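You operate a simulated robot arm through the tools that you are given. There is no shell and no other tool. Be economical: measure what you need, move in short steps, check, and stop when the job is done.

You run a simulated robot arm. Do the job below in one go: nothing can be reset, and whatever is moved stays where it is left.

TASK
Weigh the onions in the grey crock down under plate and stone.
Fine: brass scoop out of the grey crock and on to the rolling board; stand the grey stone aside on the plank bench, put the oak plate in and the stone on top of it, till the onions sink. Set down upright: brass scoop, grey stone.

Only the result counts: the job must be done as asked and must still hold three seconds after the hand-in. Knocking over, shifting, dropping, spilling or breaking anything else fails it.

THE ROBOT
A 7-joint arm with a two-finger parallel gripper, fixed in place. Base frame: the origin is at the foot of the arm, x ahead of it, y to its left, z up; the work surface is at about z = 80. Lengths are in cm, angles in rad, forces in N, time in s.
With the tool pointing down near the work surface it reaches from about 30 to 74 cm from the base axis. Its first joint turns from -2.007 to 2.007 rad. Payload 3.91 kg.
The TCP is the grasp point between the finger pads, 3 cm short of the fingertips. In the tool frame z runs along the fingers and y along their closing line. The gripper opens to 11 cm. The fingers are 2 cm wide and 1 cm thick; the gripper's body (4.8 by 11.2 cm) begins 5.5 cm behind the TCP.
Orientation is that of the tool frame in the base frame, as a unit quaternion [w, x, y, z]. With the fingers straight down and closing along the base's y, the tool's x points along the base's -x, its y along +y and its z along -z.

THE INTERFACE
- The arm moves only by the tool move_arm. Its argument "targets" is text: rows parted by semicolons, each of 6 numbers parted by spaces: the shift along the base's x, y, z in units of 250 mm (1.0 is 250 mm), then the turn, a rotation vector about the base's x, y, z in units of 120 degrees (1.0 is 120 degrees). In form: x y z ax ay az; .... A call has 1 to 10 rows; each row is the pose to reach, as a shift and turn from the pose commanded when the call began. "hand" is the finger opening in cm, from 0 to 11, set as the call begins (left out, the last holds). A call with a number of a shift or a turn outside -1 to 1 is refused whole. A row lasts 0.2 s, in which the tool goes at most 5 cm and 0.15 rad; a call with a longer step from one row to the next is refused whole, and so is a gripper value outside its range. A pose out of reach is approached as far as the arm can. The call stops where the force on the tool passes 40 N (or 10 N more than at its start, if that is more) or the arm is blocked; 0.2 s more then pass. Each finger travels about 10.8 cm/s and halts on what it meets, pressing with about 23 N; the grip force reading is that of the motor and also rises with nothing between the fingers. The clock runs only during rows and for 0.2 s after the last one: add rows that repeat a pose to give the fingers time. The reply holds the time, the measured pose of the TCP, the force on the tool along the base axes, the opening and the grip force, in the units named above and with some noise, with the torque about the TCP (base axes, N m) and any sound that the robot's microphone picked up.
- Cameras (640 x 400 px; columns grow to the right, rows downward): "scene" is fixed at [4.99, -64.81, 156.48]; the picture's right is [0.75, -0.66, 0.00], its down [-0.54, -0.62, -0.57] and it looks along [0.37, 0.43, -0.82] (base axes); focal length 233 px, centre (320, 200). "wrist" rides on the gripper at [7.2, 1.7, -10.3] in the tool frame; the picture's right is [-0.23, 0.97, 0.00], its down [-0.76, -0.18, -0.62] and it looks along [-0.61, -0.14, 0.78] (tool axes); focal length 222 px, centre (320, 200). There is no depth. A picture from a camera that has moved, and an enlarged one, comes with that camera's place and axes in the base frame and with its lens.
- camera(camera): a new picture of that camera. No time passes.
- raise_lower(by): slides the trunk up (or, below 0, down) by that many cm; the arm rides with it, the base frame stays. It gives what a move gives, with no picture.
- zoom(camera, box): a new picture of the part [left, top, right, bottom] of that camera's present view, enlarged. No time passes.
- sign_off(): hands the job in; it is judged then, once.

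Go step by step. Nothing tells you positions but the pictures and the camera data: compare them with the known pose of the tool, close in by small moves and look again before you grip or let go. The budget is 120 turns and 76 pictures, counting those below and the enlarged ones. Unless the task says otherwise, let go and move clear before handing in, and close with one line.

The tools are called after "Call:" as name(argument=value, ...) on one line, values as JSON. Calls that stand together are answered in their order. move_arm: Moves the arm, as the interface text tells. Its arguments: {"type":"object","properties":{"targets":{"type":"string"},"hand":{"type":"number"}},"required":["targets"]} The other tools are called the same way: raise_lower (by) slides the trunk up or down; camera (camera) takes a picture; zoom (camera, box) takes an enlarged picture of a part of a camera's view; sign_off () hands the job in.

At the start:

```text
t: 0.0
tool_pos: [52.08, -15.79, 118.27]
orientation: [0.0, 0.0, 1.0, -0.001]
wrist_force: [-0.6, -0.5, 0.0]
torque: [-0.02, 0.0, -0.01]
gripper_width: 11.01
grip_force: 0.0
trunk travel left (down, up): [-80.0, 19.0]
```

scene: 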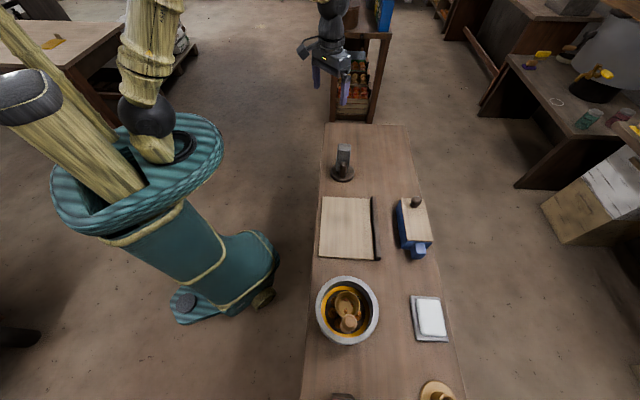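
wrist: 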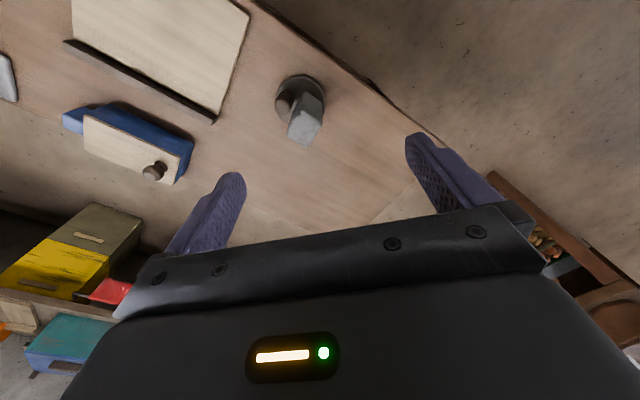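

I see a bench with a grey crock holding a brass scoop, a board, a grey object with an upright handle, and a few candidates for the plate. I'll zoom in to tell them apart.

Call:
zoom(camera="scene", box=[290, 250, 490, 400])

Call:
zoom(camera="scene", box=[290, 120, 450, 270])

```text
2.67 times, centred on (390, 325) of scene
camera zoom: at [4.99, -64.81, 156.48], right [0.75, -0.66, 0.0], down [-0.54, -0.62, -0.57], along [0.37, 0.43, -0.82], focal length 620 px, centre (133, -133)
```

zoom: 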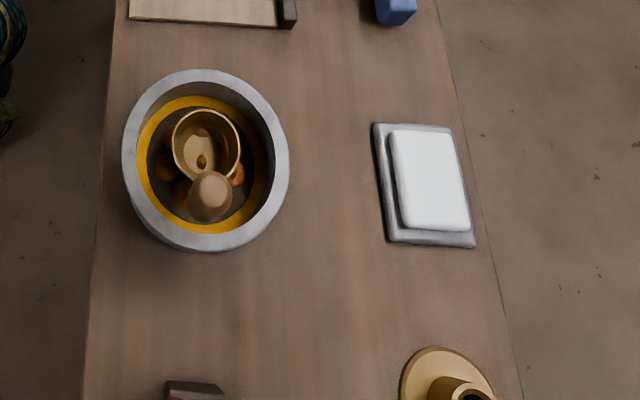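

```text
2.67 times, centred on (370, 195) of scene
camera zoom: at [4.99, -64.81, 156.48], right [0.75, -0.66, 0.0], down [-0.54, -0.62, -0.57], along [0.37, 0.43, -0.82], focal length 620 px, centre (187, 213)
```

zoom: 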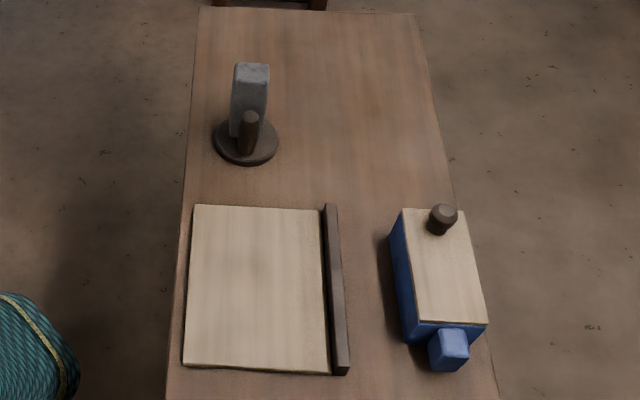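

The plate is the dark round disc with a peg, and the grey stone stands on it. I'll take a closer wrist look at it from here.

Call:
zoom(camera="wrist", box=[220, 50, 380, 170])

Call:
zoom(camera="scene", box=[322, 135, 372, 190])

```text
3.33 times, centred on (300, 110) of wrist
camera zoom: at [44.71, -14.11, 128.55], right [0.23, 0.97, 0.0], down [0.76, -0.18, 0.62], along [0.61, -0.14, -0.78], focal length 740 px, centre (387, 500)
```

zoom: 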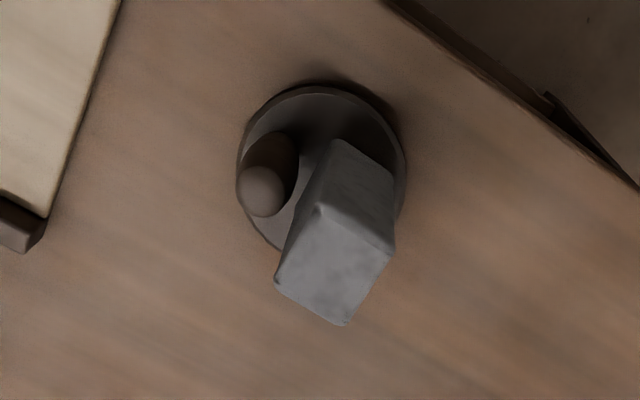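

```text
7.27 times, centred on (347, 162) of scene
camera zoom: at [4.99, -64.81, 156.48], right [0.75, -0.66, 0.0], down [-0.54, -0.62, -0.57], along [0.37, 0.43, -0.82], focal length 1691 px, centre (124, 473)
```

zoom: 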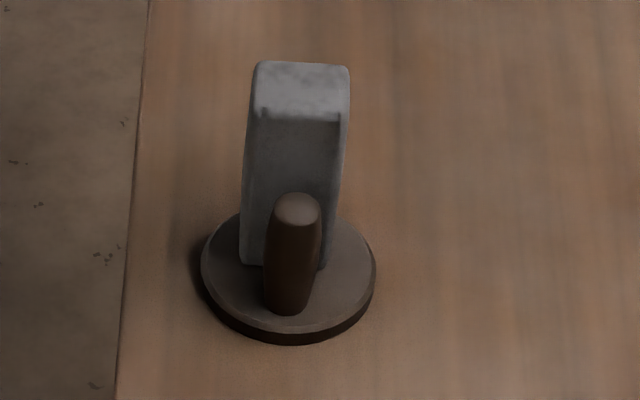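

The stone stands upright on the plate at about (57.3, -19.3), top about z = 93, turned about 45°. The peg is on the (-x, -y) side at about (54.1, -22.5). I'll go over the crock, near (17.7, -61), to look at the scoop.

Call:
move_arm(targets="-.1147 -.1507 0 0 0 0; -.2293 -.3013 0 0 0 0; -.344 -.452 0 0 0 0; -.4587 -.6027 0 0 0 0; -.5733 -.7533 0 0 0 0; -.688 -.904 0 0 0 0")

Call:
move_arm(targets="-.1147 -.1507 0 0 0 0; -.2293 -.3013 0 0 0 0; -.344 -.452 0 0 0 0; -.4587 -.6027 0 0 0 0; -.5733 -.7533 0 0 0 0; -.688 -.904 0 0 0 0")

Call:
camera(camera="wrist")

```text
t: 1.4
tool_pos: [34.75, -38.55, 117.97]
orientation: [0.0, -0.001, 1.0, 0.001]
wrist_force: [0.7, 0.2, 0.0]
torque: [0.04, 0.03, 0.03]
gripper_width: 10.98
grip_force: 0.0
trunk travel left (down, up): [-80.0, 19.0]
```

```text
t: 2.8
tool_pos: [17.52, -61.1, 118.18]
orientation: [-0.001, 0.0, 1.0, 0.002]
wrist_force: [-0.4, 0.0, 0.2]
torque: [0.02, -0.01, -0.02]
gripper_width: 10.99
grip_force: 0.0
trunk travel left (down, up): [-80.0, 19.0]
```

```text
69 pictures are left
camera wrist: at [10.24, -59.45, 128.56], right [0.23, 0.97, 0.0], down [0.76, -0.18, 0.62], along [0.61, -0.14, -0.78], focal length 222 px, centre (320, 200)
```

wrist: 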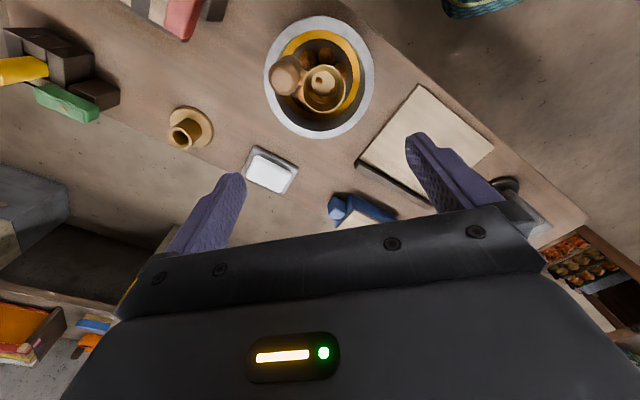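

Call:
zoom(camera="wrist", box=[250, 10, 390, 150])

Call:
zoom(camera="scene", box=[310, 270, 385, 350])

```text
2.86 times, centred on (320, 80) of wrist
camera zoom: at [10.24, -59.45, 128.56], right [0.23, 0.97, 0.0], down [0.76, -0.18, 0.62], along [0.61, -0.14, -0.78], focal length 635 px, centre (320, 543)
```

zoom: 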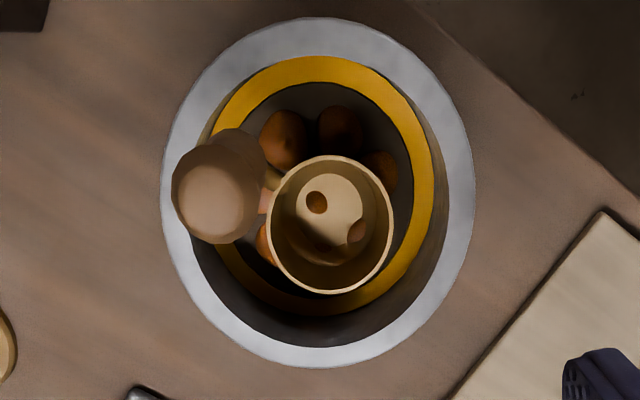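

```text
5.00 times, centred on (348, 310) of scene
camera zoom: at [4.99, -64.81, 156.48], right [0.75, -0.66, 0.0], down [-0.54, -0.62, -0.57], along [0.37, 0.43, -0.82], focal length 1163 px, centre (182, -350)
```

zoom: 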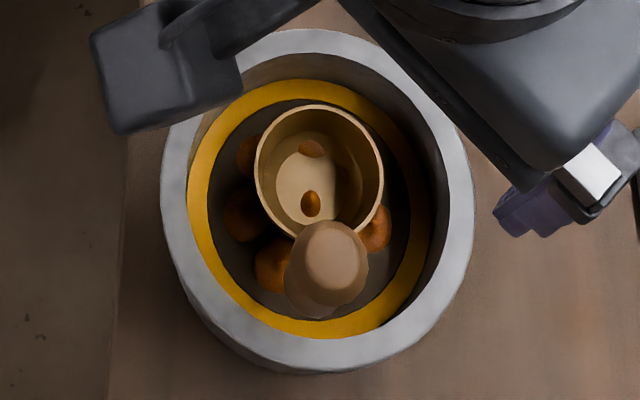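

The scoop stands in the crock with its handle up. The handle top is near (13.8, -64.0, 103), the cup near (17.8, -60.5), and the crock's rim is at about z = 91. I'll turn 45° so the fingers close along the handle–cup line, and hover over the handle.

Call:
move_arm(targets="-.025 -.019 -.05 0 0 -.0625; -.05 -.038 -.1 0 0 -.125; -.075 -.058 -.15 0 0 -.1875; -.1 -.077 -.2 0 0 -.25; -.125 -.097 -.25 0 0 -.3125; -.149 -.116 -.3 0 0 -.375")

Call:
camera(camera="wrist")

Call:
zoom(camera="scene", box=[290, 240, 390, 350])

```text
t: 4.2
tool_pos: [13.97, -63.94, 110.77]
orientation: [0.0, 0.384, 0.923, 0.0]
wrist_force: [0.1, -0.8, -0.2]
torque: [-0.02, 0.01, 0.01]
gripper_width: 11.0
grip_force: 0.0
trunk travel left (down, up): [-80.0, 19.0]
```

```text
66 pictures are left
camera wrist: at [9.95, -57.62, 121.08], right [0.85, 0.53, 0.0], down [0.41, -0.67, 0.62], along [0.33, -0.53, -0.78], focal length 222 px, centre (320, 200)
```

wrist: 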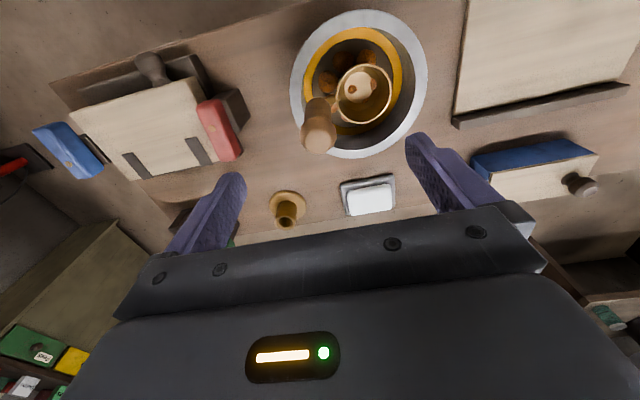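

```text
3.64 times, centred on (340, 295) of scene
camera zoom: at [4.99, -64.81, 156.48], right [0.75, -0.66, 0.0], down [-0.54, -0.62, -0.57], along [0.37, 0.43, -0.82], focal length 846 px, centre (247, -146)
```

zoom: 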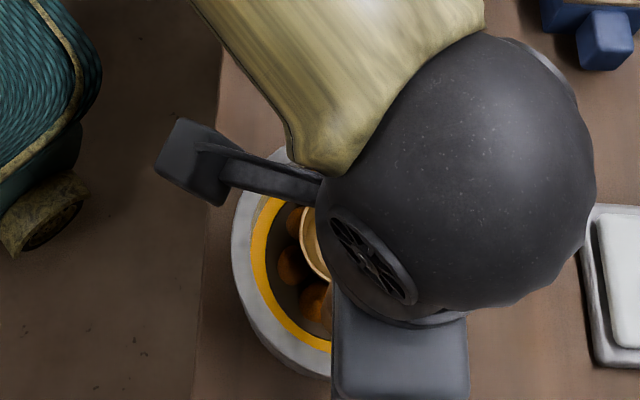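

The handle is centred between the fingers and its top is at z ≈ 103.3. I'll lower to z ≈ 99.5 and then close.

Call:
move_arm(targets="0 -.005 -.15 0 0 0; 0 -.008 -.3 0 0 0; 0 -.008 -.4 0 0 0; 0 -.008 -.45 0 0 0")

Call:
camera(camera="wrist")

```text
t: 5.2
tool_pos: [13.88, -64.2, 99.34]
orientation: [0.0, 0.383, 0.924, -0.001]
wrist_force: [-0.3, -0.1, -0.1]
torque: [0.01, 0.02, 0.01]
gripper_width: 10.99
grip_force: 0.0
trunk travel left (down, up): [-80.0, 19.0]
```

```text
64 pictures are left
camera wrist: at [9.95, -57.83, 109.74], right [0.85, 0.53, 0.0], down [0.41, -0.66, 0.62], along [0.33, -0.53, -0.78], focal length 222 px, centre (320, 200)
```

wrist: 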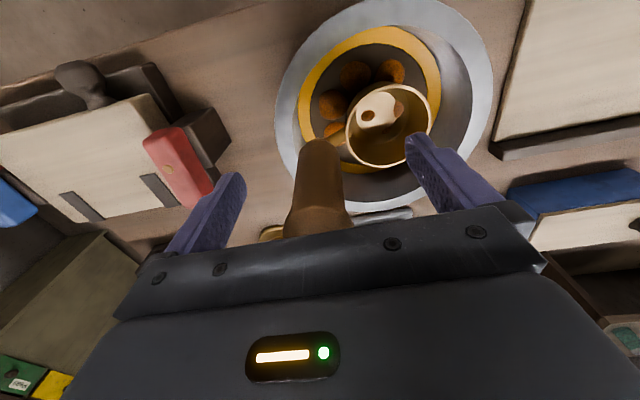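

The handle (z ≈ 94–103) is centred between the fingers, so I'll close.

Call:
move_arm(targets="0 0 0 0 0 0; 0 0 0 0 0 0; 0 0 0 0 0 0", hand=0)

```text
t: 6.0
tool_pos: [13.91, -64.1, 99.48]
orientation: [0.0, 0.382, 0.924, 0.0]
wrist_force: [0.7, 0.1, -0.3]
torque: [-0.05, 0.03, -0.01]
gripper_width: 2.66
grip_force: 22.9
trunk travel left (down, up): [-80.0, 19.0]
```

Gripped at 2.7 cm. I'll lift straight up in small steps and check.

Call:
move_arm(targets="0 0 .06 0 0 0; 0 0 .12 0 0 0; 0 0 .2 0 0 0; 0 0 .3 0 0 0; 0 0 .42 0 0 0; 0 0 .54 0 0 0; 0 0 .66 0 0 0")

Call:
camera(camera="wrist")

Call:
camera(camera="scene")

```text
t: 7.6
tool_pos: [13.85, -64.12, 115.95]
orientation: [0.0, 0.382, 0.924, 0.0]
wrist_force: [-0.4, 0.5, -1.7]
torque: [-0.04, 0.04, 0.01]
gripper_width: 2.63
grip_force: 22.7
trunk travel left (down, up): [-80.0, 19.0]
```

```text
63 pictures are left
camera wrist: at [9.81, -57.74, 126.32], right [0.85, 0.53, 0.0], down [0.41, -0.67, 0.62], along [0.33, -0.53, -0.78], focal length 222 px, centre (320, 200)
```

wrist: 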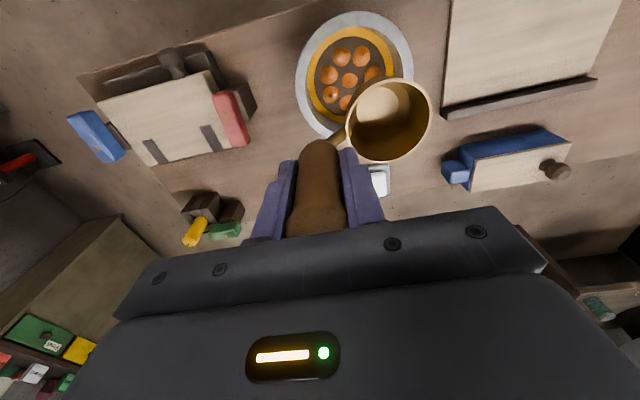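

```text
62 pictures are left
```

scene: 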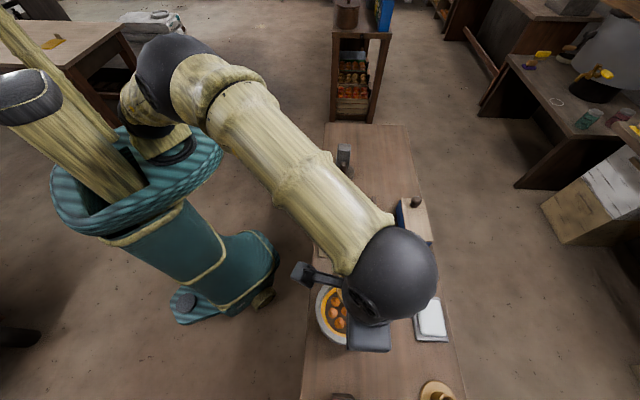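

The scoop is out clean and upright, and the onions are floating in the crock. I'll carry it over the rolling board, centred near (38.4, -40.7).

Call:
move_arm(targets=".1357 .132 0 0 0 0; .2713 .264 0 0 0 0; .407 .396 0 0 0 0; .5427 .528 0 0 0 0; .6783 .66 0 0 0 0; .814 .792 0 0 0 0; .814 .792 -.15 0 0 0; .814 .792 -.25 0 0 0")

Call:
camera(camera="scene")

Call:
camera(camera="wrist")

```text
t: 9.4
tool_pos: [34.38, -44.18, 109.46]
orientation: [0.0, 0.382, 0.924, 0.0]
wrist_force: [0.0, -0.3, -1.1]
torque: [-0.04, 0.05, 0.01]
gripper_width: 2.68
grip_force: 23.2
trunk travel left (down, up): [-80.0, 19.0]
```

```text
61 pictures are left
```

scene: 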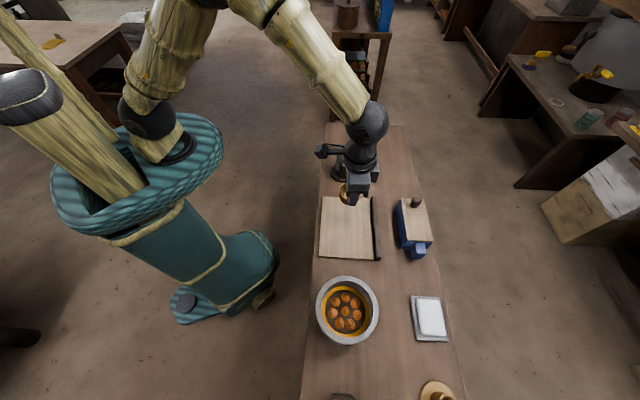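

```text
60 pictures are left
camera wrist: at [30.32, -37.92, 119.95], right [0.85, 0.53, 0.0], down [0.41, -0.66, 0.62], along [0.33, -0.53, -0.78], focal length 222 px, centre (320, 200)
```

wrist: 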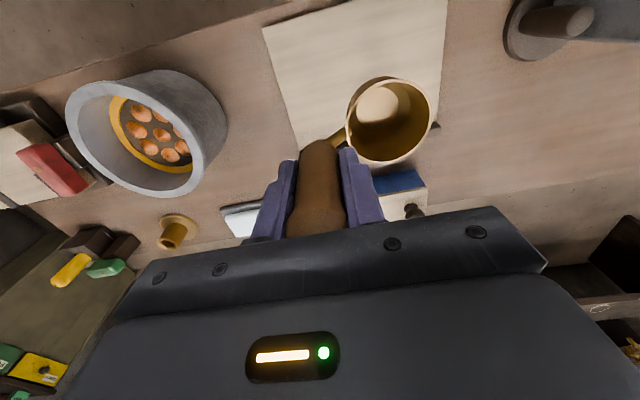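

The cup will land near the board's middle. I'll lower part way, then look at how high the scoop's base is.

Call:
move_arm(targets="0 0 -.15 0 0 0; 0 0 -.3 0 0 0; 0 0 -.42 0 0 0")

Call:
zoom(camera="scene", box=[310, 160, 410, 270])

Call:
zoom(camera="wrist", box=[240, 20, 460, 200])

```text
t: 10.2
tool_pos: [34.19, -44.47, 99.13]
orientation: [0.0, 0.383, 0.924, 0.0]
wrist_force: [0.2, -0.2, -1.4]
torque: [-0.03, 0.04, 0.0]
gripper_width: 2.67
grip_force: 23.2
trunk travel left (down, up): [-80.0, 19.0]
```

```text
3.64 times, centred on (360, 215) of scene
camera zoom: at [4.99, -64.81, 156.48], right [0.75, -0.66, 0.0], down [-0.54, -0.62, -0.57], along [0.37, 0.43, -0.82], focal length 846 px, centre (174, 146)
```

zoom: 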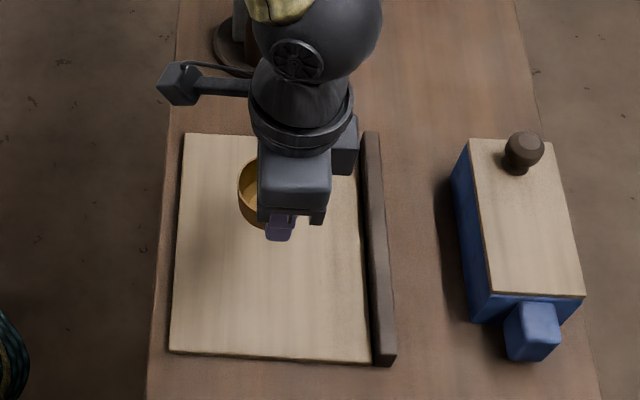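

```text
2.22 times, centred on (350, 110) of wrist
camera zoom: at [30.2, -38.1, 109.48], right [0.85, 0.53, 0.0], down [0.41, -0.66, 0.62], along [0.33, -0.53, -0.78], focal length 494 px, centre (253, 400)
```

zoom: 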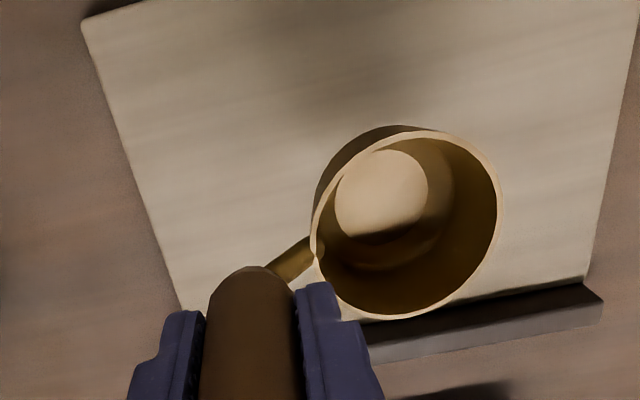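

The cup is over the board with its base perhaps 2.5–4 cm above it. I'll go down gently, watching the force.

Call:
move_arm(targets="0 0 -.03 0 0 0; 0 0 -.06 0 0 0; 0 0 -.07 0 0 0; 0 0 -.08 0 0 0; 0 0 -.08 0 0 0")

Call:
zoom(camera="wrist", box=[240, 20, 460, 200])

```text
t: 11.4
tool_pos: [34.24, -44.28, 97.23]
orientation: [0.0, 0.383, 0.924, 0.0]
wrist_force: [0.7, 0.3, -1.7]
torque: [-0.09, 0.04, 0.0]
gripper_width: 2.66
grip_force: 22.7
trunk travel left (down, up): [-80.0, 19.0]
```

```text
2.22 times, centred on (350, 110) of wrist
camera zoom: at [30.23, -37.99, 107.55], right [0.85, 0.53, 0.0], down [0.41, -0.66, 0.62], along [0.33, -0.53, -0.78], focal length 494 px, centre (253, 400)
```

zoom: 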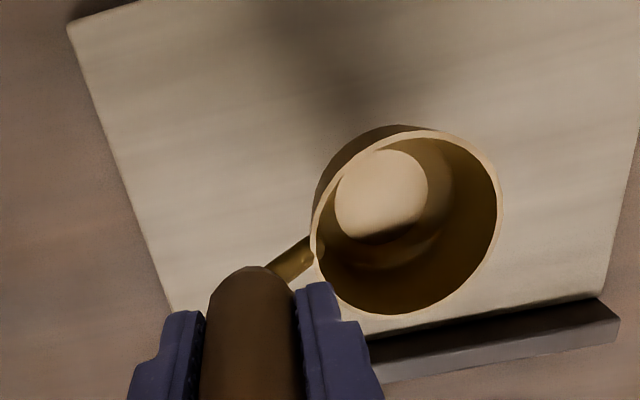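

Call:
move_arm(targets="0 0 -.01 0 0 0; 0 0 -.02 0 0 0; 0 0 -.03 0 0 0; 0 0 -.04 0 0 0; 0 0 -.05 0 0 0")

Call:
zoom(camera="wrist", box=[240, 20, 460, 200])

```text
t: 12.6
tool_pos: [34.13, -44.38, 95.95]
orientation: [0.0, 0.383, 0.924, 0.0]
wrist_force: [0.6, -1.1, -1.7]
torque: [-0.03, 0.06, -0.03]
gripper_width: 2.68
grip_force: 23.1
trunk travel left (down, up): [-80.0, 19.0]
```

```text
2.22 times, centred on (350, 110) of wrist
camera zoom: at [30.24, -38.0, 106.32], right [0.85, 0.53, 0.0], down [0.41, -0.66, 0.62], along [0.33, -0.53, -0.78], focal length 494 px, centre (253, 400)
```

zoom: 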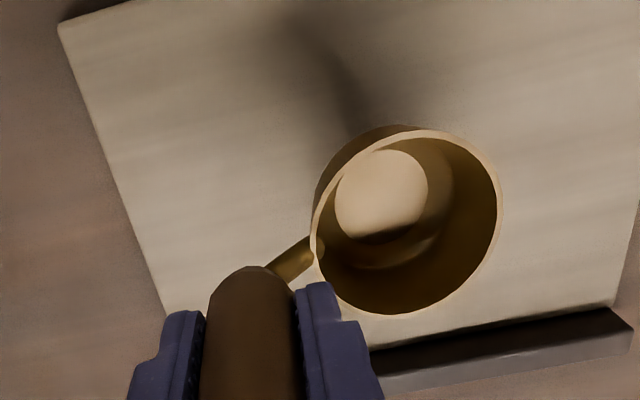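

Not in contact yet, so I'll keep going down.

Call:
move_arm(targets="0 0 -.01 0 0 0; 0 0 -.02 0 0 0; 0 0 -.03 0 0 0; 0 0 -.04 0 0 0; 0 0 -.05 0 0 0")

Call:
zoom(camera="wrist", box=[240, 20, 460, 200])

```text
t: 13.8
tool_pos: [34.21, -44.34, 94.67]
orientation: [0.0, 0.382, 0.924, 0.0]
wrist_force: [-0.3, -0.3, -0.3]
torque: [-0.04, 0.03, 0.0]
gripper_width: 2.67
grip_force: 22.7
trunk travel left (down, up): [-80.0, 19.0]
```

```text
2.22 times, centred on (350, 110) of wrist
camera zoom: at [30.24, -37.98, 105.02], right [0.85, 0.53, 0.0], down [0.41, -0.66, 0.62], along [0.33, -0.53, -0.78], focal length 494 px, centre (253, 400)
```

zoom: 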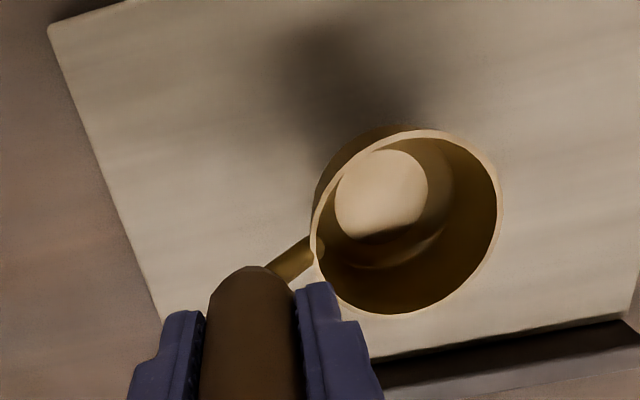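

Call:
move_arm(targets="0 0 -.008 0 0 0; 0 0 -.016 0 0 0; 0 0 -.016 0 0 0")

```text
t: 14.6
tool_pos: [34.18, -44.42, 94.28]
orientation: [0.0, 0.383, 0.924, 0.0]
wrist_force: [-0.2, 0.5, -2.4]
torque: [-0.05, 0.04, 0.05]
gripper_width: 2.66
grip_force: 23.2
trunk travel left (down, up): [-80.0, 19.0]
```

Call:
move_arm(targets="0 0 -.008 0 0 0; 0 0 -.016 0 0 0; 0 0 -.024 0 0 0; 0 0 -.024 0 0 0")

Call:
zoom(camera="wrist", box=[240, 20, 460, 200])

```text
t: 15.6
tool_pos: [34.22, -44.39, 93.79]
orientation: [0.001, 0.383, 0.924, -0.001]
wrist_force: [0.0, -0.2, -1.0]
torque: [-0.05, 0.07, 0.01]
gripper_width: 2.65
grip_force: 23.3
trunk travel left (down, up): [-80.0, 19.0]
```

```text
2.22 times, centred on (350, 110) of wrist
camera zoom: at [30.27, -37.99, 104.05], right [0.85, 0.53, 0.0], down [0.41, -0.66, 0.62], along [0.33, -0.53, -0.78], focal length 494 px, centre (253, 400)
```

zoom: 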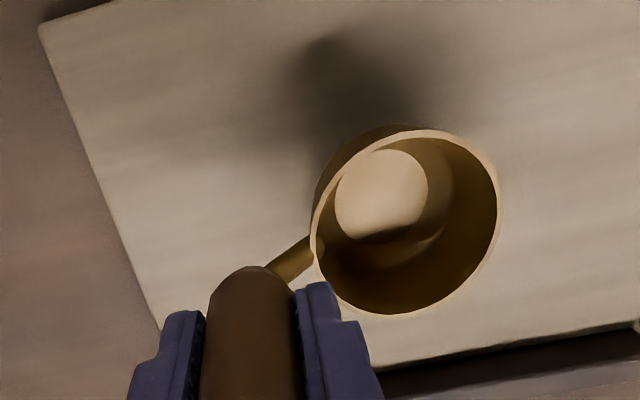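

Call:
move_arm(targets="0 0 -.008 0 0 0; 0 0 -.016 0 0 0; 0 0 -.024 0 0 0; 0 0 -.032 0 0 0; 0 0 -.04 0 0 0; 0 0 -.04 0 0 0")

Call:
zoom(camera="wrist", box=[240, 20, 460, 200])

```text
t: 17.0
tool_pos: [34.2, -44.35, 92.71]
orientation: [0.0, 0.383, 0.924, 0.0]
wrist_force: [1.5, 0.4, -1.5]
torque: [0.0, 0.08, 0.04]
gripper_width: 2.68
grip_force: 23.1
trunk travel left (down, up): [-80.0, 19.0]
```

```text
2.22 times, centred on (350, 110) of wrist
camera zoom: at [30.25, -38.02, 103.02], right [0.85, 0.53, 0.0], down [0.41, -0.66, 0.62], along [0.33, -0.53, -0.78], focal length 494 px, centre (253, 400)
```

zoom: 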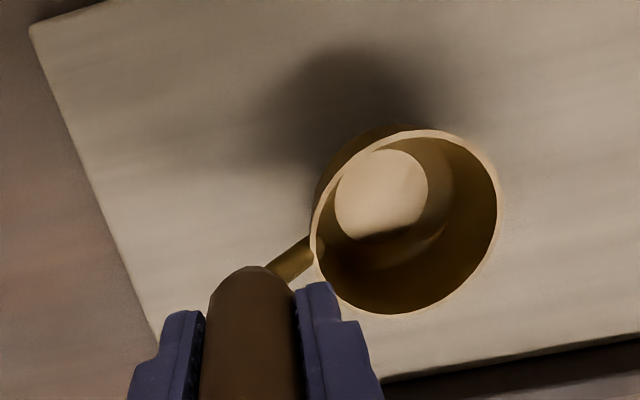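

Call:
move_arm(targets="0 0 -.008 0 0 0; 0 0 -.016 0 0 0; 0 0 -.024 0 0 0; 0 0 -.032 0 0 0; 0 0 -.04 0 0 0; 0 0 -.04 0 0 0")

Call:
zoom(camera="wrist", box=[240, 20, 460, 200])

```text
t: 18.4
tool_pos: [34.19, -44.22, 91.79]
orientation: [0.001, 0.382, 0.924, 0.0]
wrist_force: [1.8, -0.6, 15.4]
torque: [0.38, -0.5, -0.07]
gripper_width: 2.68
grip_force: 23.1
trunk travel left (down, up): [-80.0, 19.0]
```

```text
2.22 times, centred on (350, 110) of wrist
camera zoom: at [30.21, -37.97, 102.1], right [0.85, 0.53, 0.0], down [0.41, -0.66, 0.63], along [0.33, -0.53, -0.78], focal length 494 px, centre (253, 400)
```

zoom: 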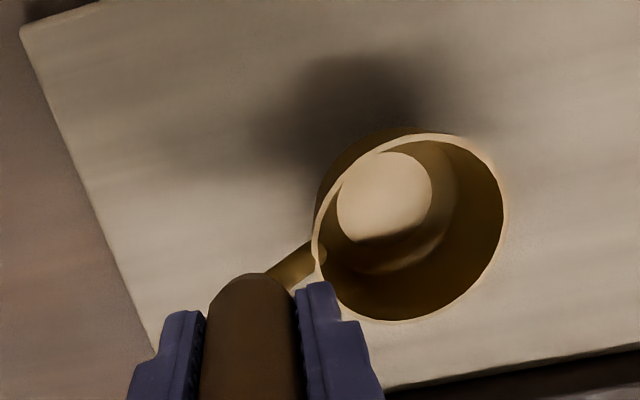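

Contact with the board at z ≈ 91.9. I'll ease up slightly to relieve the push, then let go by opening.

Call:
move_arm(targets="0 0 .004 0 0 0; 0 0 .006 0 0 0; 0 0 .006 0 0 0")

```text
t: 19.2
tool_pos: [34.12, -44.26, 91.8]
orientation: [-0.001, 0.383, 0.924, 0.0]
wrist_force: [1.9, -0.5, 2.6]
torque: [-0.05, -0.22, -0.09]
gripper_width: 2.64
grip_force: 23.1
trunk travel left (down, up): [-80.0, 19.0]
```

Call:
move_arm(targets="0 0 0 0 0 0; 0 0 0 0 0 0; 0 0 0 0 0 0", hand=6)

Call:
camera(camera="wrist")

```text
t: 20.0
tool_pos: [34.09, -44.23, 91.94]
orientation: [0.0, 0.383, 0.924, 0.0]
wrist_force: [-0.6, 0.9, -0.2]
torque: [0.0, -0.04, 0.02]
gripper_width: 6.0
grip_force: 0.1
trunk travel left (down, up): [-80.0, 19.0]
```

```text
51 pictures are left
camera wrist: at [30.23, -38.01, 102.17], right [0.85, 0.53, 0.0], down [0.41, -0.66, 0.62], along [0.33, -0.53, -0.78], focal length 222 px, centre (320, 200)
```

wrist: 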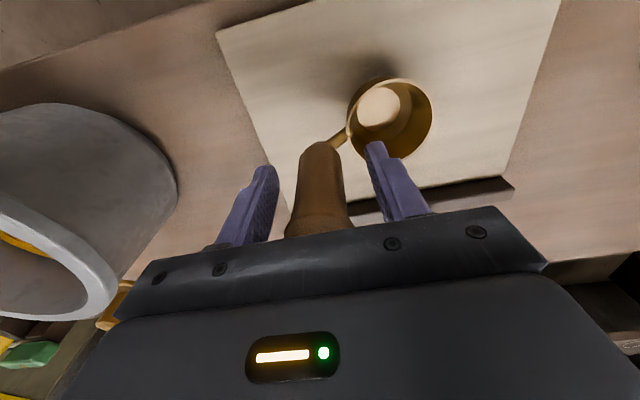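

The scoop stands by itself on the board. I'll rise straight up clear of it, then check.

Call:
move_arm(targets="0 0 .1 0 0 0; 0 0 .25 0 0 0; 0 0 .43 0 0 0; 0 0 .61 0 0 0; 0 0 .79 0 0 0; 0 0 .96 0 0 0")

Call:
camera(camera="wrist")

```text
t: 21.4
tool_pos: [34.12, -44.32, 115.99]
orientation: [0.0, 0.383, 0.924, 0.0]
wrist_force: [0.2, 0.9, 0.6]
torque: [0.01, -0.02, -0.04]
gripper_width: 5.98
grip_force: 0.1
trunk travel left (down, up): [-80.0, 19.0]
```

```text
50 pictures are left
camera wrist: at [30.16, -37.95, 126.29], right [0.85, 0.53, 0.0], down [0.41, -0.66, 0.62], along [0.33, -0.53, -0.78], focal length 222 px, centre (320, 200)
```

wrist: 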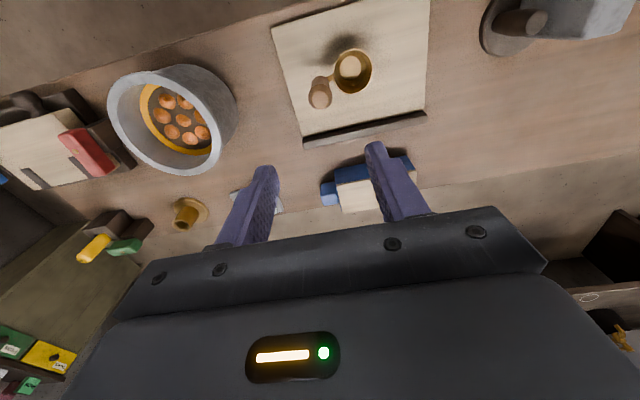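

The scoop is upright on the board. Next I go to the stone, turning +90° so the fingers close across it, clear of the peg.

Call:
move_arm(targets=".0843 .0908 0 0 0 .0682; .1687 .1817 0 0 0 .1364; .253 .2725 0 0 0 .2045; .3373 .3633 0 0 0 .2727; .4217 .4542 0 0 0 .3409; .506 .545 0 0 0 .409", hand=9)

Call:
move_arm(targets=".0843 .0908 0 0 0 .0682; .1687 .1817 0 0 0 .1364; .253 .2725 0 0 0 .2045; .3373 .3633 0 0 0 .2727; .422 .455 0 0 0 .341")

Call:
camera(camera="wrist")

```text
t: 22.8
tool_pos: [46.94, -30.52, 115.82]
orientation: [-0.001, -0.037, 0.999, 0.0]
wrist_force: [-0.3, -0.3, 0.3]
torque: [0.01, 0.02, 0.01]
gripper_width: 8.99
grip_force: 0.0
trunk travel left (down, up): [-80.0, 19.0]
```

```text
t: 24.0
tool_pos: [57.59, -19.26, 115.88]
orientation: [0.0, -0.383, 0.924, 0.001]
wrist_force: [0.2, -0.2, 0.3]
torque: [-0.01, -0.02, 0.04]
gripper_width: 9.0
grip_force: 0.0
trunk travel left (down, up): [-80.0, 19.0]
```

```text
49 pictures are left
camera wrist: at [51.22, -23.17, 126.26], right [-0.53, 0.85, 0.0], down [0.66, 0.41, 0.62], along [0.53, 0.33, -0.78], focal length 222 px, centre (320, 200)
```

wrist: 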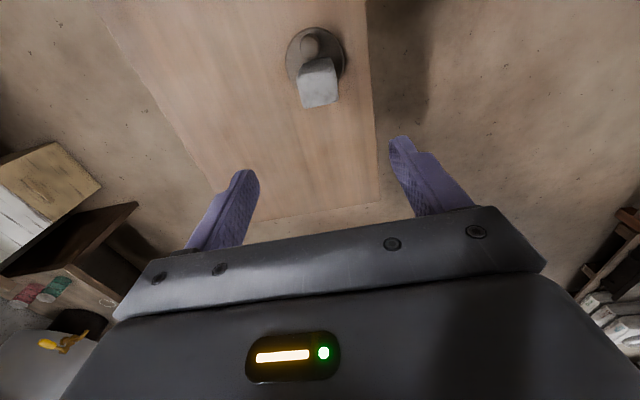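

Call:
zoom(camera="wrist", box=[260, 10, 380, 130])

```text
3.33 times, centred on (320, 70) of wrist
camera zoom: at [51.22, -23.17, 126.26], right [-0.53, 0.85, 0.0], down [0.66, 0.41, 0.62], along [0.53, 0.33, -0.78], focal length 740 px, centre (320, 633)
```

zoom: 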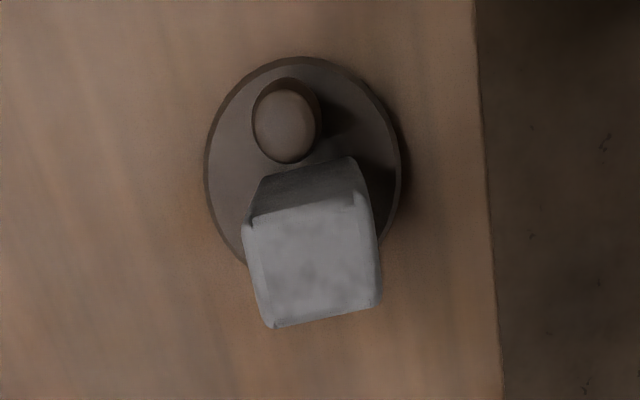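

The stone's top is about 4.7 × 4.0 cm, centred at (57.45, -19.55) and aligned with the fingers. I'll lower around it.

Call:
move_arm(targets="-.004 -.01 -.18 0 0 0; -.004 -.01 -.36 0 0 0; -.004 -.01 -.54 0 0 0; -.004 -.01 -.7 0 0 0; -.004 -.01 -.8 0 0 0; -.004 -.01 -.8 0 0 0")

Call:
camera(camera="wrist")

```text
t: 25.4
tool_pos: [57.4, -19.6, 95.81]
orientation: [-0.001, -0.383, 0.924, 0.0]
wrist_force: [-0.2, -0.8, 0.0]
torque: [0.01, -0.03, 0.02]
gripper_width: 9.02
grip_force: 0.2
trunk travel left (down, up): [-80.0, 19.0]
```

```text
47 pictures are left
camera wrist: at [51.01, -23.52, 106.2], right [-0.53, 0.85, 0.0], down [0.66, 0.41, 0.62], along [0.53, 0.33, -0.78], focal length 222 px, centre (320, 200)
```

wrist: 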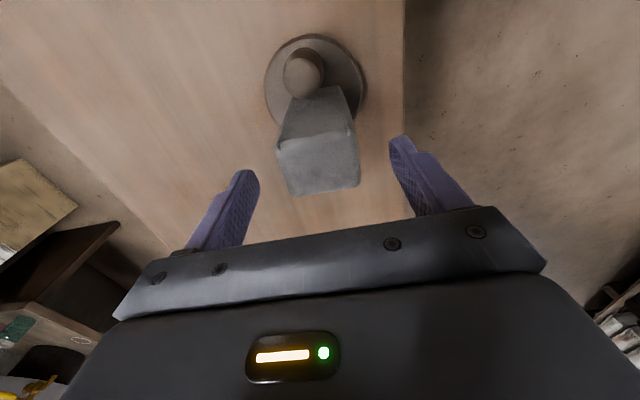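

Aligned. I'll lower to z ≈ 89.6 and grip.

Call:
move_arm(targets="0 0 -.1 0 0 0; 0 0 -.2 0 0 0; 0 0 -.248 0 0 0; 0 0 -.248 0 0 0")

Call:
move_arm(targets="0 0 0 0 0 0; 0 0 0 0 0 0; 0 0 0 0 0 0", hand=0)

Call:
camera(camera="wrist")

```text
t: 26.4
tool_pos: [57.45, -19.72, 89.71]
orientation: [0.0, -0.382, 0.924, -0.001]
wrist_force: [-0.6, 0.7, -0.2]
torque: [0.02, 0.01, -0.02]
gripper_width: 8.99
grip_force: 0.0
trunk travel left (down, up): [-80.0, 19.0]
```

```text
t: 27.2
tool_pos: [57.3, -19.57, 89.72]
orientation: [0.0, -0.382, 0.924, -0.001]
wrist_force: [0.6, -0.2, 0.4]
torque: [-0.05, -0.08, -0.01]
gripper_width: 5.65
grip_force: 23.0
trunk travel left (down, up): [-80.0, 19.0]
```

```text
46 pictures are left
camera wrist: at [51.04, -23.52, 100.02], right [-0.53, 0.85, 0.0], down [0.66, 0.41, 0.62], along [0.53, 0.33, -0.78], focal length 222 px, centre (320, 200)
```

wrist: 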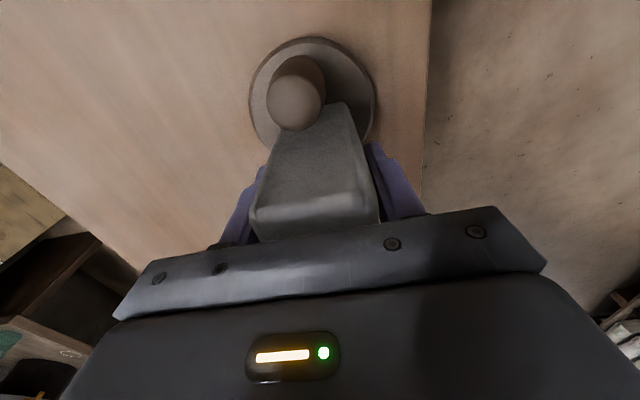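

Gripped at 5.65 cm. I'll lift it clear of the peg and carry it to open bench near (60.5, -30.5).

Call:
move_arm(targets="0 0 .05 0 0 0; 0 0 .15 0 0 0; 0 0 .28 0 0 0; 0 0 .4 0 0 0; .041 -.145 .4 0 0 0; .083 -.29 .4 0 0 0; .124 -.436 .4 0 0 0; .124 -.436 .4 0 0 0")

Call:
camera(camera="wrist")

Call:
zoom(camera="scene", box=[300, 110, 460, 270])

```text
t: 29.0
tool_pos: [60.47, -30.49, 99.7]
orientation: [0.0, -0.382, 0.924, 0.0]
wrist_force: [0.9, 0.7, -6.8]
torque: [0.0, -0.03, 0.01]
gripper_width: 5.58
grip_force: 23.0
trunk travel left (down, up): [-80.0, 19.0]
```

```text
45 pictures are left
camera wrist: at [54.07, -34.33, 110.03], right [-0.53, 0.85, 0.0], down [0.66, 0.41, 0.62], along [0.53, 0.33, -0.78], focal length 222 px, centre (320, 200)
```

wrist: 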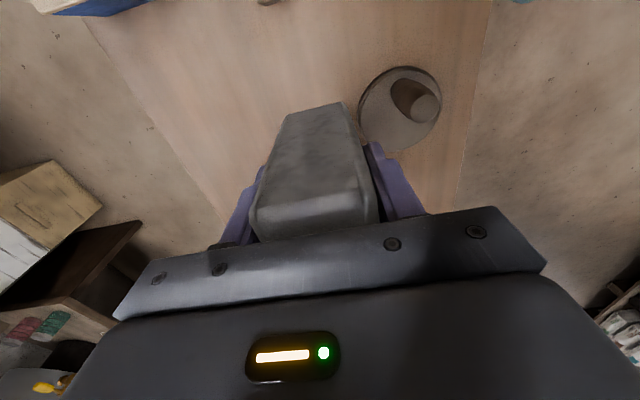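

```text
2.50 times, centred on (380, 190) of scene
camera zoom: at [4.99, -64.81, 156.48], right [0.75, -0.66, 0.0], down [-0.54, -0.62, -0.57], along [0.37, 0.43, -0.82], focal length 581 px, centre (170, 225)
```

zoom: 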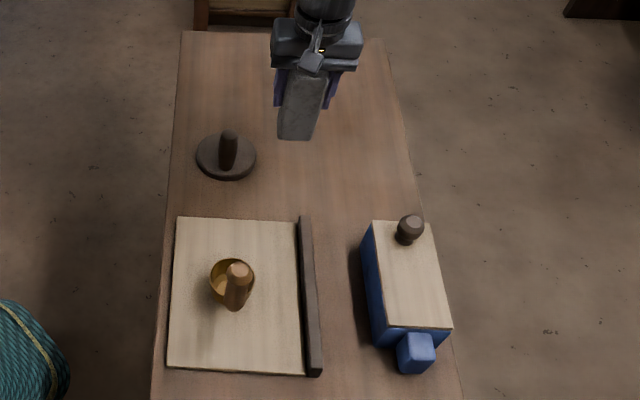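

The stone (about 7 N) is held firmly and the spot is clear. I'll lower it.

Call:
move_arm(targets="0 0 -.15 0 0 0; 0 0 -.28 0 0 0; 0 0 -.36 0 0 0; 0 0 -.4 0 0 0; 0 0 -.42 0 0 0; 0 0 -.42 0 0 0")

Call:
move_arm(targets="0 0 -.008 0 0 0; 0 0 -.016 0 0 0; 0 0 -.016 0 0 0")

```text
t: 30.4
tool_pos: [60.37, -30.52, 88.98]
orientation: [-0.001, -0.383, 0.924, 0.001]
wrist_force: [-0.4, 0.0, -7.8]
torque: [0.0, 0.03, 0.03]
gripper_width: 5.58
grip_force: 22.9
trunk travel left (down, up): [-80.0, 19.0]
```

```text
t: 31.2
tool_pos: [60.39, -30.57, 88.62]
orientation: [0.0, -0.383, 0.924, 0.001]
wrist_force: [-0.2, -0.3, -7.5]
torque: [0.01, 0.01, 0.01]
gripper_width: 5.61
grip_force: 22.6
trunk travel left (down, up): [-80.0, 19.0]
```

Call:
move_arm(targets="0 0 -.008 0 0 0; 0 0 -.016 0 0 0; 0 0 -.016 0 0 0")

Call:
camera(camera="wrist")

```text
t: 32.0
tool_pos: [60.54, -30.53, 88.42]
orientation: [0.0, -0.383, 0.924, -0.001]
wrist_force: [-0.5, -0.3, -4.6]
torque: [-0.01, -0.06, 0.01]
gripper_width: 5.57
grip_force: 23.4
trunk travel left (down, up): [-80.0, 19.0]
```

```text
43 pictures are left
camera wrist: at [54.09, -34.39, 98.66], right [-0.53, 0.85, 0.0], down [0.66, 0.41, 0.62], along [0.53, 0.33, -0.78], focal length 222 px, centre (320, 200)
```

wrist: 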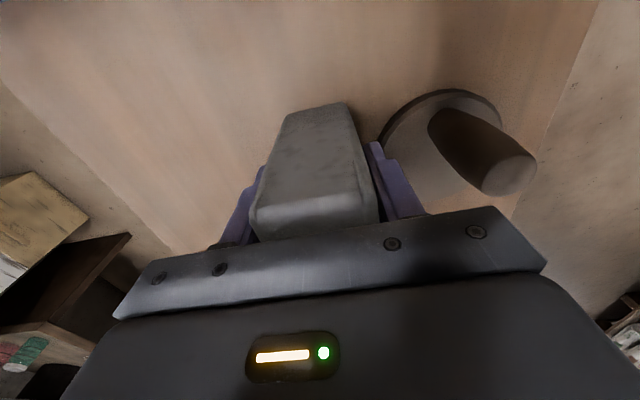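

Call:
move_arm(targets="0 0 -.004 0 0 0; 0 0 -.008 0 0 0; 0 0 -.008 0 0 0")

```text
t: 32.8
tool_pos: [60.48, -30.47, 88.26]
orientation: [0.002, -0.383, 0.924, -0.001]
wrist_force: [-0.6, 1.0, 10.2]
torque: [0.16, 0.69, -0.03]
gripper_width: 5.59
grip_force: 23.4
trunk travel left (down, up): [-80.0, 19.0]
```

The stone is down on the bench, so I'll release it and rise.

Call:
move_arm(targets="0 0 .004 0 0 0; 0 0 .004 0 0 0; 0 0 .004 0 0 0", hand=8)

Call:
move_arm(targets="0 0 .1 0 0 0; 0 0 .25 0 0 0; 0 0 .43 0 0 0; 0 0 .61 0 0 0; 0 0 .79 0 0 0; 0 0 .96 0 0 0")

Call:
camera(camera="wrist")

```text
t: 33.6
tool_pos: [60.4, -30.44, 88.23]
orientation: [0.001, -0.383, 0.924, -0.001]
wrist_force: [0.3, 0.4, 0.3]
torque: [0.01, 0.01, 0.01]
gripper_width: 8.0
grip_force: 0.2
trunk travel left (down, up): [-80.0, 19.0]
```

```text
t: 35.0
tool_pos: [60.43, -30.46, 112.29]
orientation: [0.001, -0.382, 0.924, 0.0]
wrist_force: [-0.6, 1.3, 0.6]
torque: [0.02, -0.06, 0.01]
gripper_width: 8.02
grip_force: 0.2
trunk travel left (down, up): [-80.0, 19.0]
```

```text
42 pictures are left
camera wrist: at [54.01, -34.31, 122.58], right [-0.53, 0.85, 0.0], down [0.66, 0.41, 0.62], along [0.53, 0.33, -0.78], focal length 222 px, centre (320, 200)
```

wrist: 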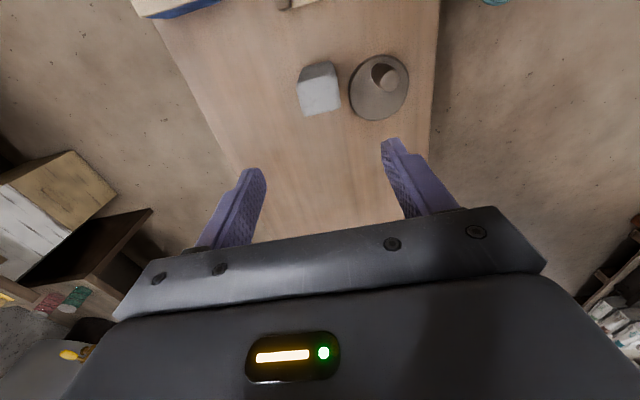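

The stone stands upright on the bench. Now I'll measure the plate's peg exactly.

Call:
zoom(camera="wrist", box=[280, 40, 420, 130])

Call:
zoom(camera="scene", box=[322, 125, 402, 195])

```text
4.44 times, centred on (350, 85) of wrist
camera zoom: at [54.01, -34.31, 122.58], right [-0.53, 0.85, 0.0], down [0.66, 0.41, 0.62], along [0.53, 0.33, -0.78], focal length 987 px, centre (187, 711)
```

zoom: 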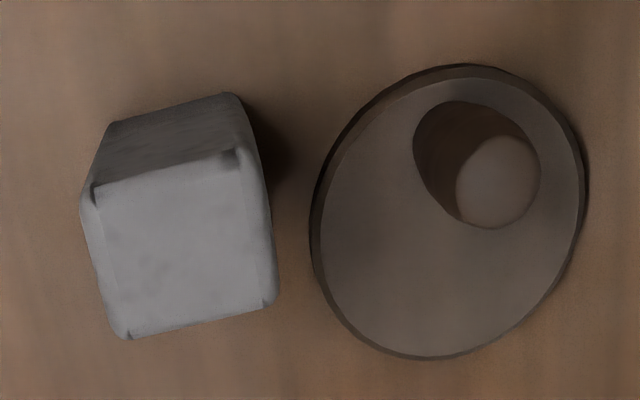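

```text
5.71 times, centred on (362, 160) of scene
camera zoom: at [4.99, -64.81, 156.48], right [0.75, -0.66, 0.0], down [-0.54, -0.62, -0.57], along [0.37, 0.43, -0.82], focal length 1329 px, centre (80, 429)
```

zoom: 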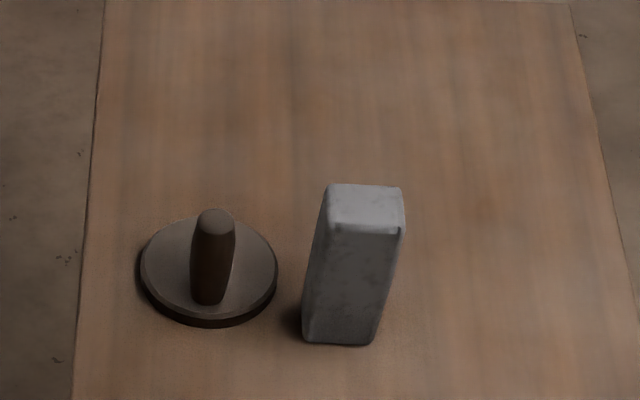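

The peg is at (54.15, -22.6) with its top at about z = 89.2, and the plate's centre is near (56.0, -21.0). I'll move above the peg with the fingers half open and go down part way.

Call:
move_arm(targets="-.084 .105 0 0 0 0; -.167 .209 0 0 0 0; -.251 .314 0 0 0 0; -.251 .314 -.18 0 0 0; -.251 .314 -.36 0 0 0; -.251 .314 -.54 0 0 0; -.251 .314 -.66 0 0 0; -.251 .314 -.66 0 0 0", hand=6)

Call:
camera(camera="wrist")

```text
t: 36.8
tool_pos: [54.19, -22.54, 95.73]
orientation: [-0.001, -0.382, 0.924, 0.0]
wrist_force: [-0.2, -0.6, 0.5]
torque: [-0.03, 0.01, 0.03]
gripper_width: 5.99
grip_force: 0.1
trunk travel left (down, up): [-80.0, 19.0]
```

```text
39 pictures are left
camera wrist: at [47.78, -26.49, 106.16], right [-0.53, 0.85, 0.0], down [0.66, 0.41, 0.62], along [0.53, 0.33, -0.78], focal length 222 px, centre (320, 200)
```

wrist: 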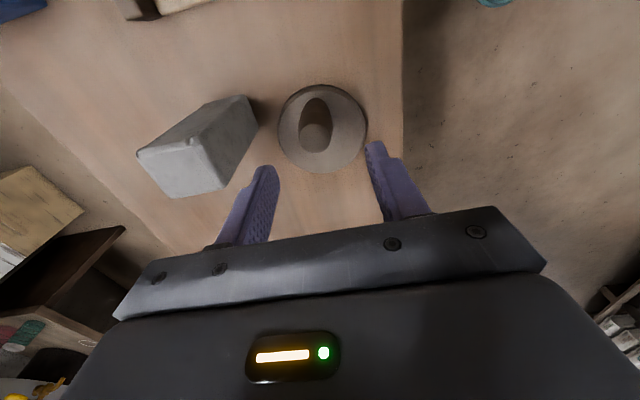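

Call:
move_arm(targets="0 -.006 -.12 0 0 0; 0 -.006 -.24 0 0 0; 0 -.006 -.32 0 0 0; 0 -.006 -.355 0 0 0; 0 -.006 -.355 0 0 0")

Call:
move_arm(targets="0 0 0 0 0 0; 0 0 0 0 0 0; 0 0 0 0 0 0", hand=0)

Call:
camera(camera="wrist")

```text
t: 38.0
tool_pos: [54.24, -22.81, 86.87]
orientation: [0.0, -0.382, 0.924, -0.001]
wrist_force: [0.0, 0.6, -0.2]
torque: [-0.01, 0.0, 0.01]
gripper_width: 5.95
grip_force: 0.0
trunk travel left (down, up): [-80.0, 19.0]
```

```text
t: 38.8
tool_pos: [54.11, -22.78, 86.94]
orientation: [0.0, -0.383, 0.924, 0.0]
wrist_force: [0.8, 0.3, 0.8]
torque: [-0.07, -0.11, 0.0]
gripper_width: 3.0
grip_force: 23.3
trunk travel left (down, up): [-80.0, 19.0]
```

```text
38 pictures are left
camera wrist: at [47.8, -26.69, 97.24], right [-0.53, 0.85, 0.0], down [0.66, 0.41, 0.62], along [0.53, 0.33, -0.78], focal length 222 px, centre (320, 200)
```

wrist: 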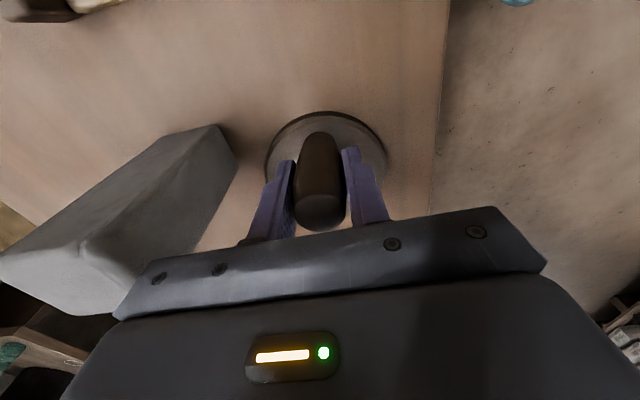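

The peg is gripped. I'll lift the plate straight up.

Call:
move_arm(targets="0 0 .05 0 0 0; 0 0 .15 0 0 0; 0 0 .3 0 0 0; 0 0 .47 0 0 0; 0 0 .64 0 0 0; 0 0 .82 0 0 0; 0 0 .98 0 0 0")

Call:
camera(camera="wrist")

```text
t: 40.4
tool_pos: [54.13, -22.52, 111.55]
orientation: [0.0, -0.382, 0.924, 0.0]
wrist_force: [0.3, -0.2, -0.3]
torque: [0.04, -0.02, 0.02]
gripper_width: 0.0
grip_force: 23.0
trunk travel left (down, up): [-80.0, 19.0]
```

```text
37 pictures are left
camera wrist: at [47.71, -26.55, 121.83], right [-0.53, 0.85, 0.0], down [0.66, 0.41, 0.62], along [0.53, 0.33, -0.78], focal length 222 px, centre (320, 200)
```

wrist: 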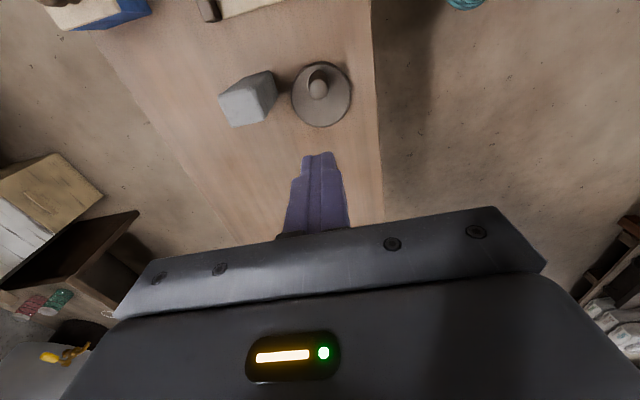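

The peg slipped out: it is barrel-shaped and I held it too high. The plate still stands on the bench. I'll look closely before a lower grip.

Call:
zoom(camera="wrist", box=[270, 50, 370, 140])

Call:
zoom(camera="scene", box=[320, 140, 365, 190])

```text
4.44 times, centred on (320, 95) of wrist
camera zoom: at [47.71, -26.55, 121.83], right [-0.53, 0.85, 0.0], down [0.66, 0.41, 0.62], along [0.53, 0.33, -0.78], focal length 987 px, centre (320, 667)
```

zoom: 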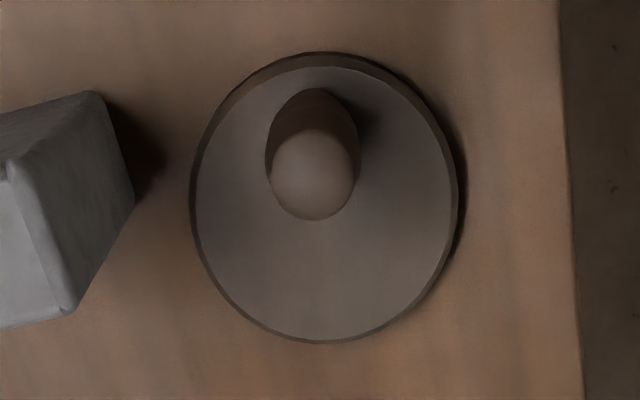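

```text
8.00 times, centred on (342, 165) of scene
camera zoom: at [4.99, -64.81, 156.48], right [0.75, -0.66, 0.0], down [-0.54, -0.62, -0.57], along [0.37, 0.43, -0.82], focal length 1861 px, centre (140, 480)
```

zoom: 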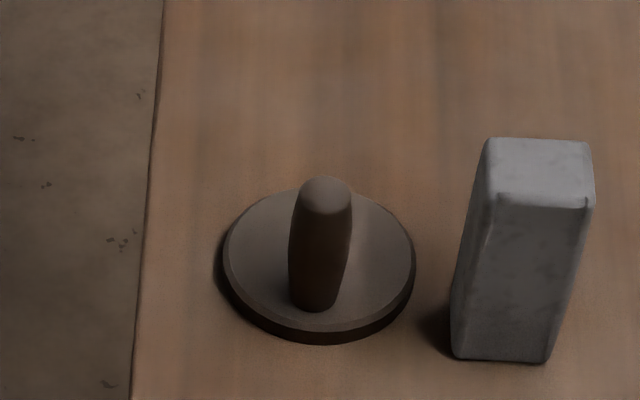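

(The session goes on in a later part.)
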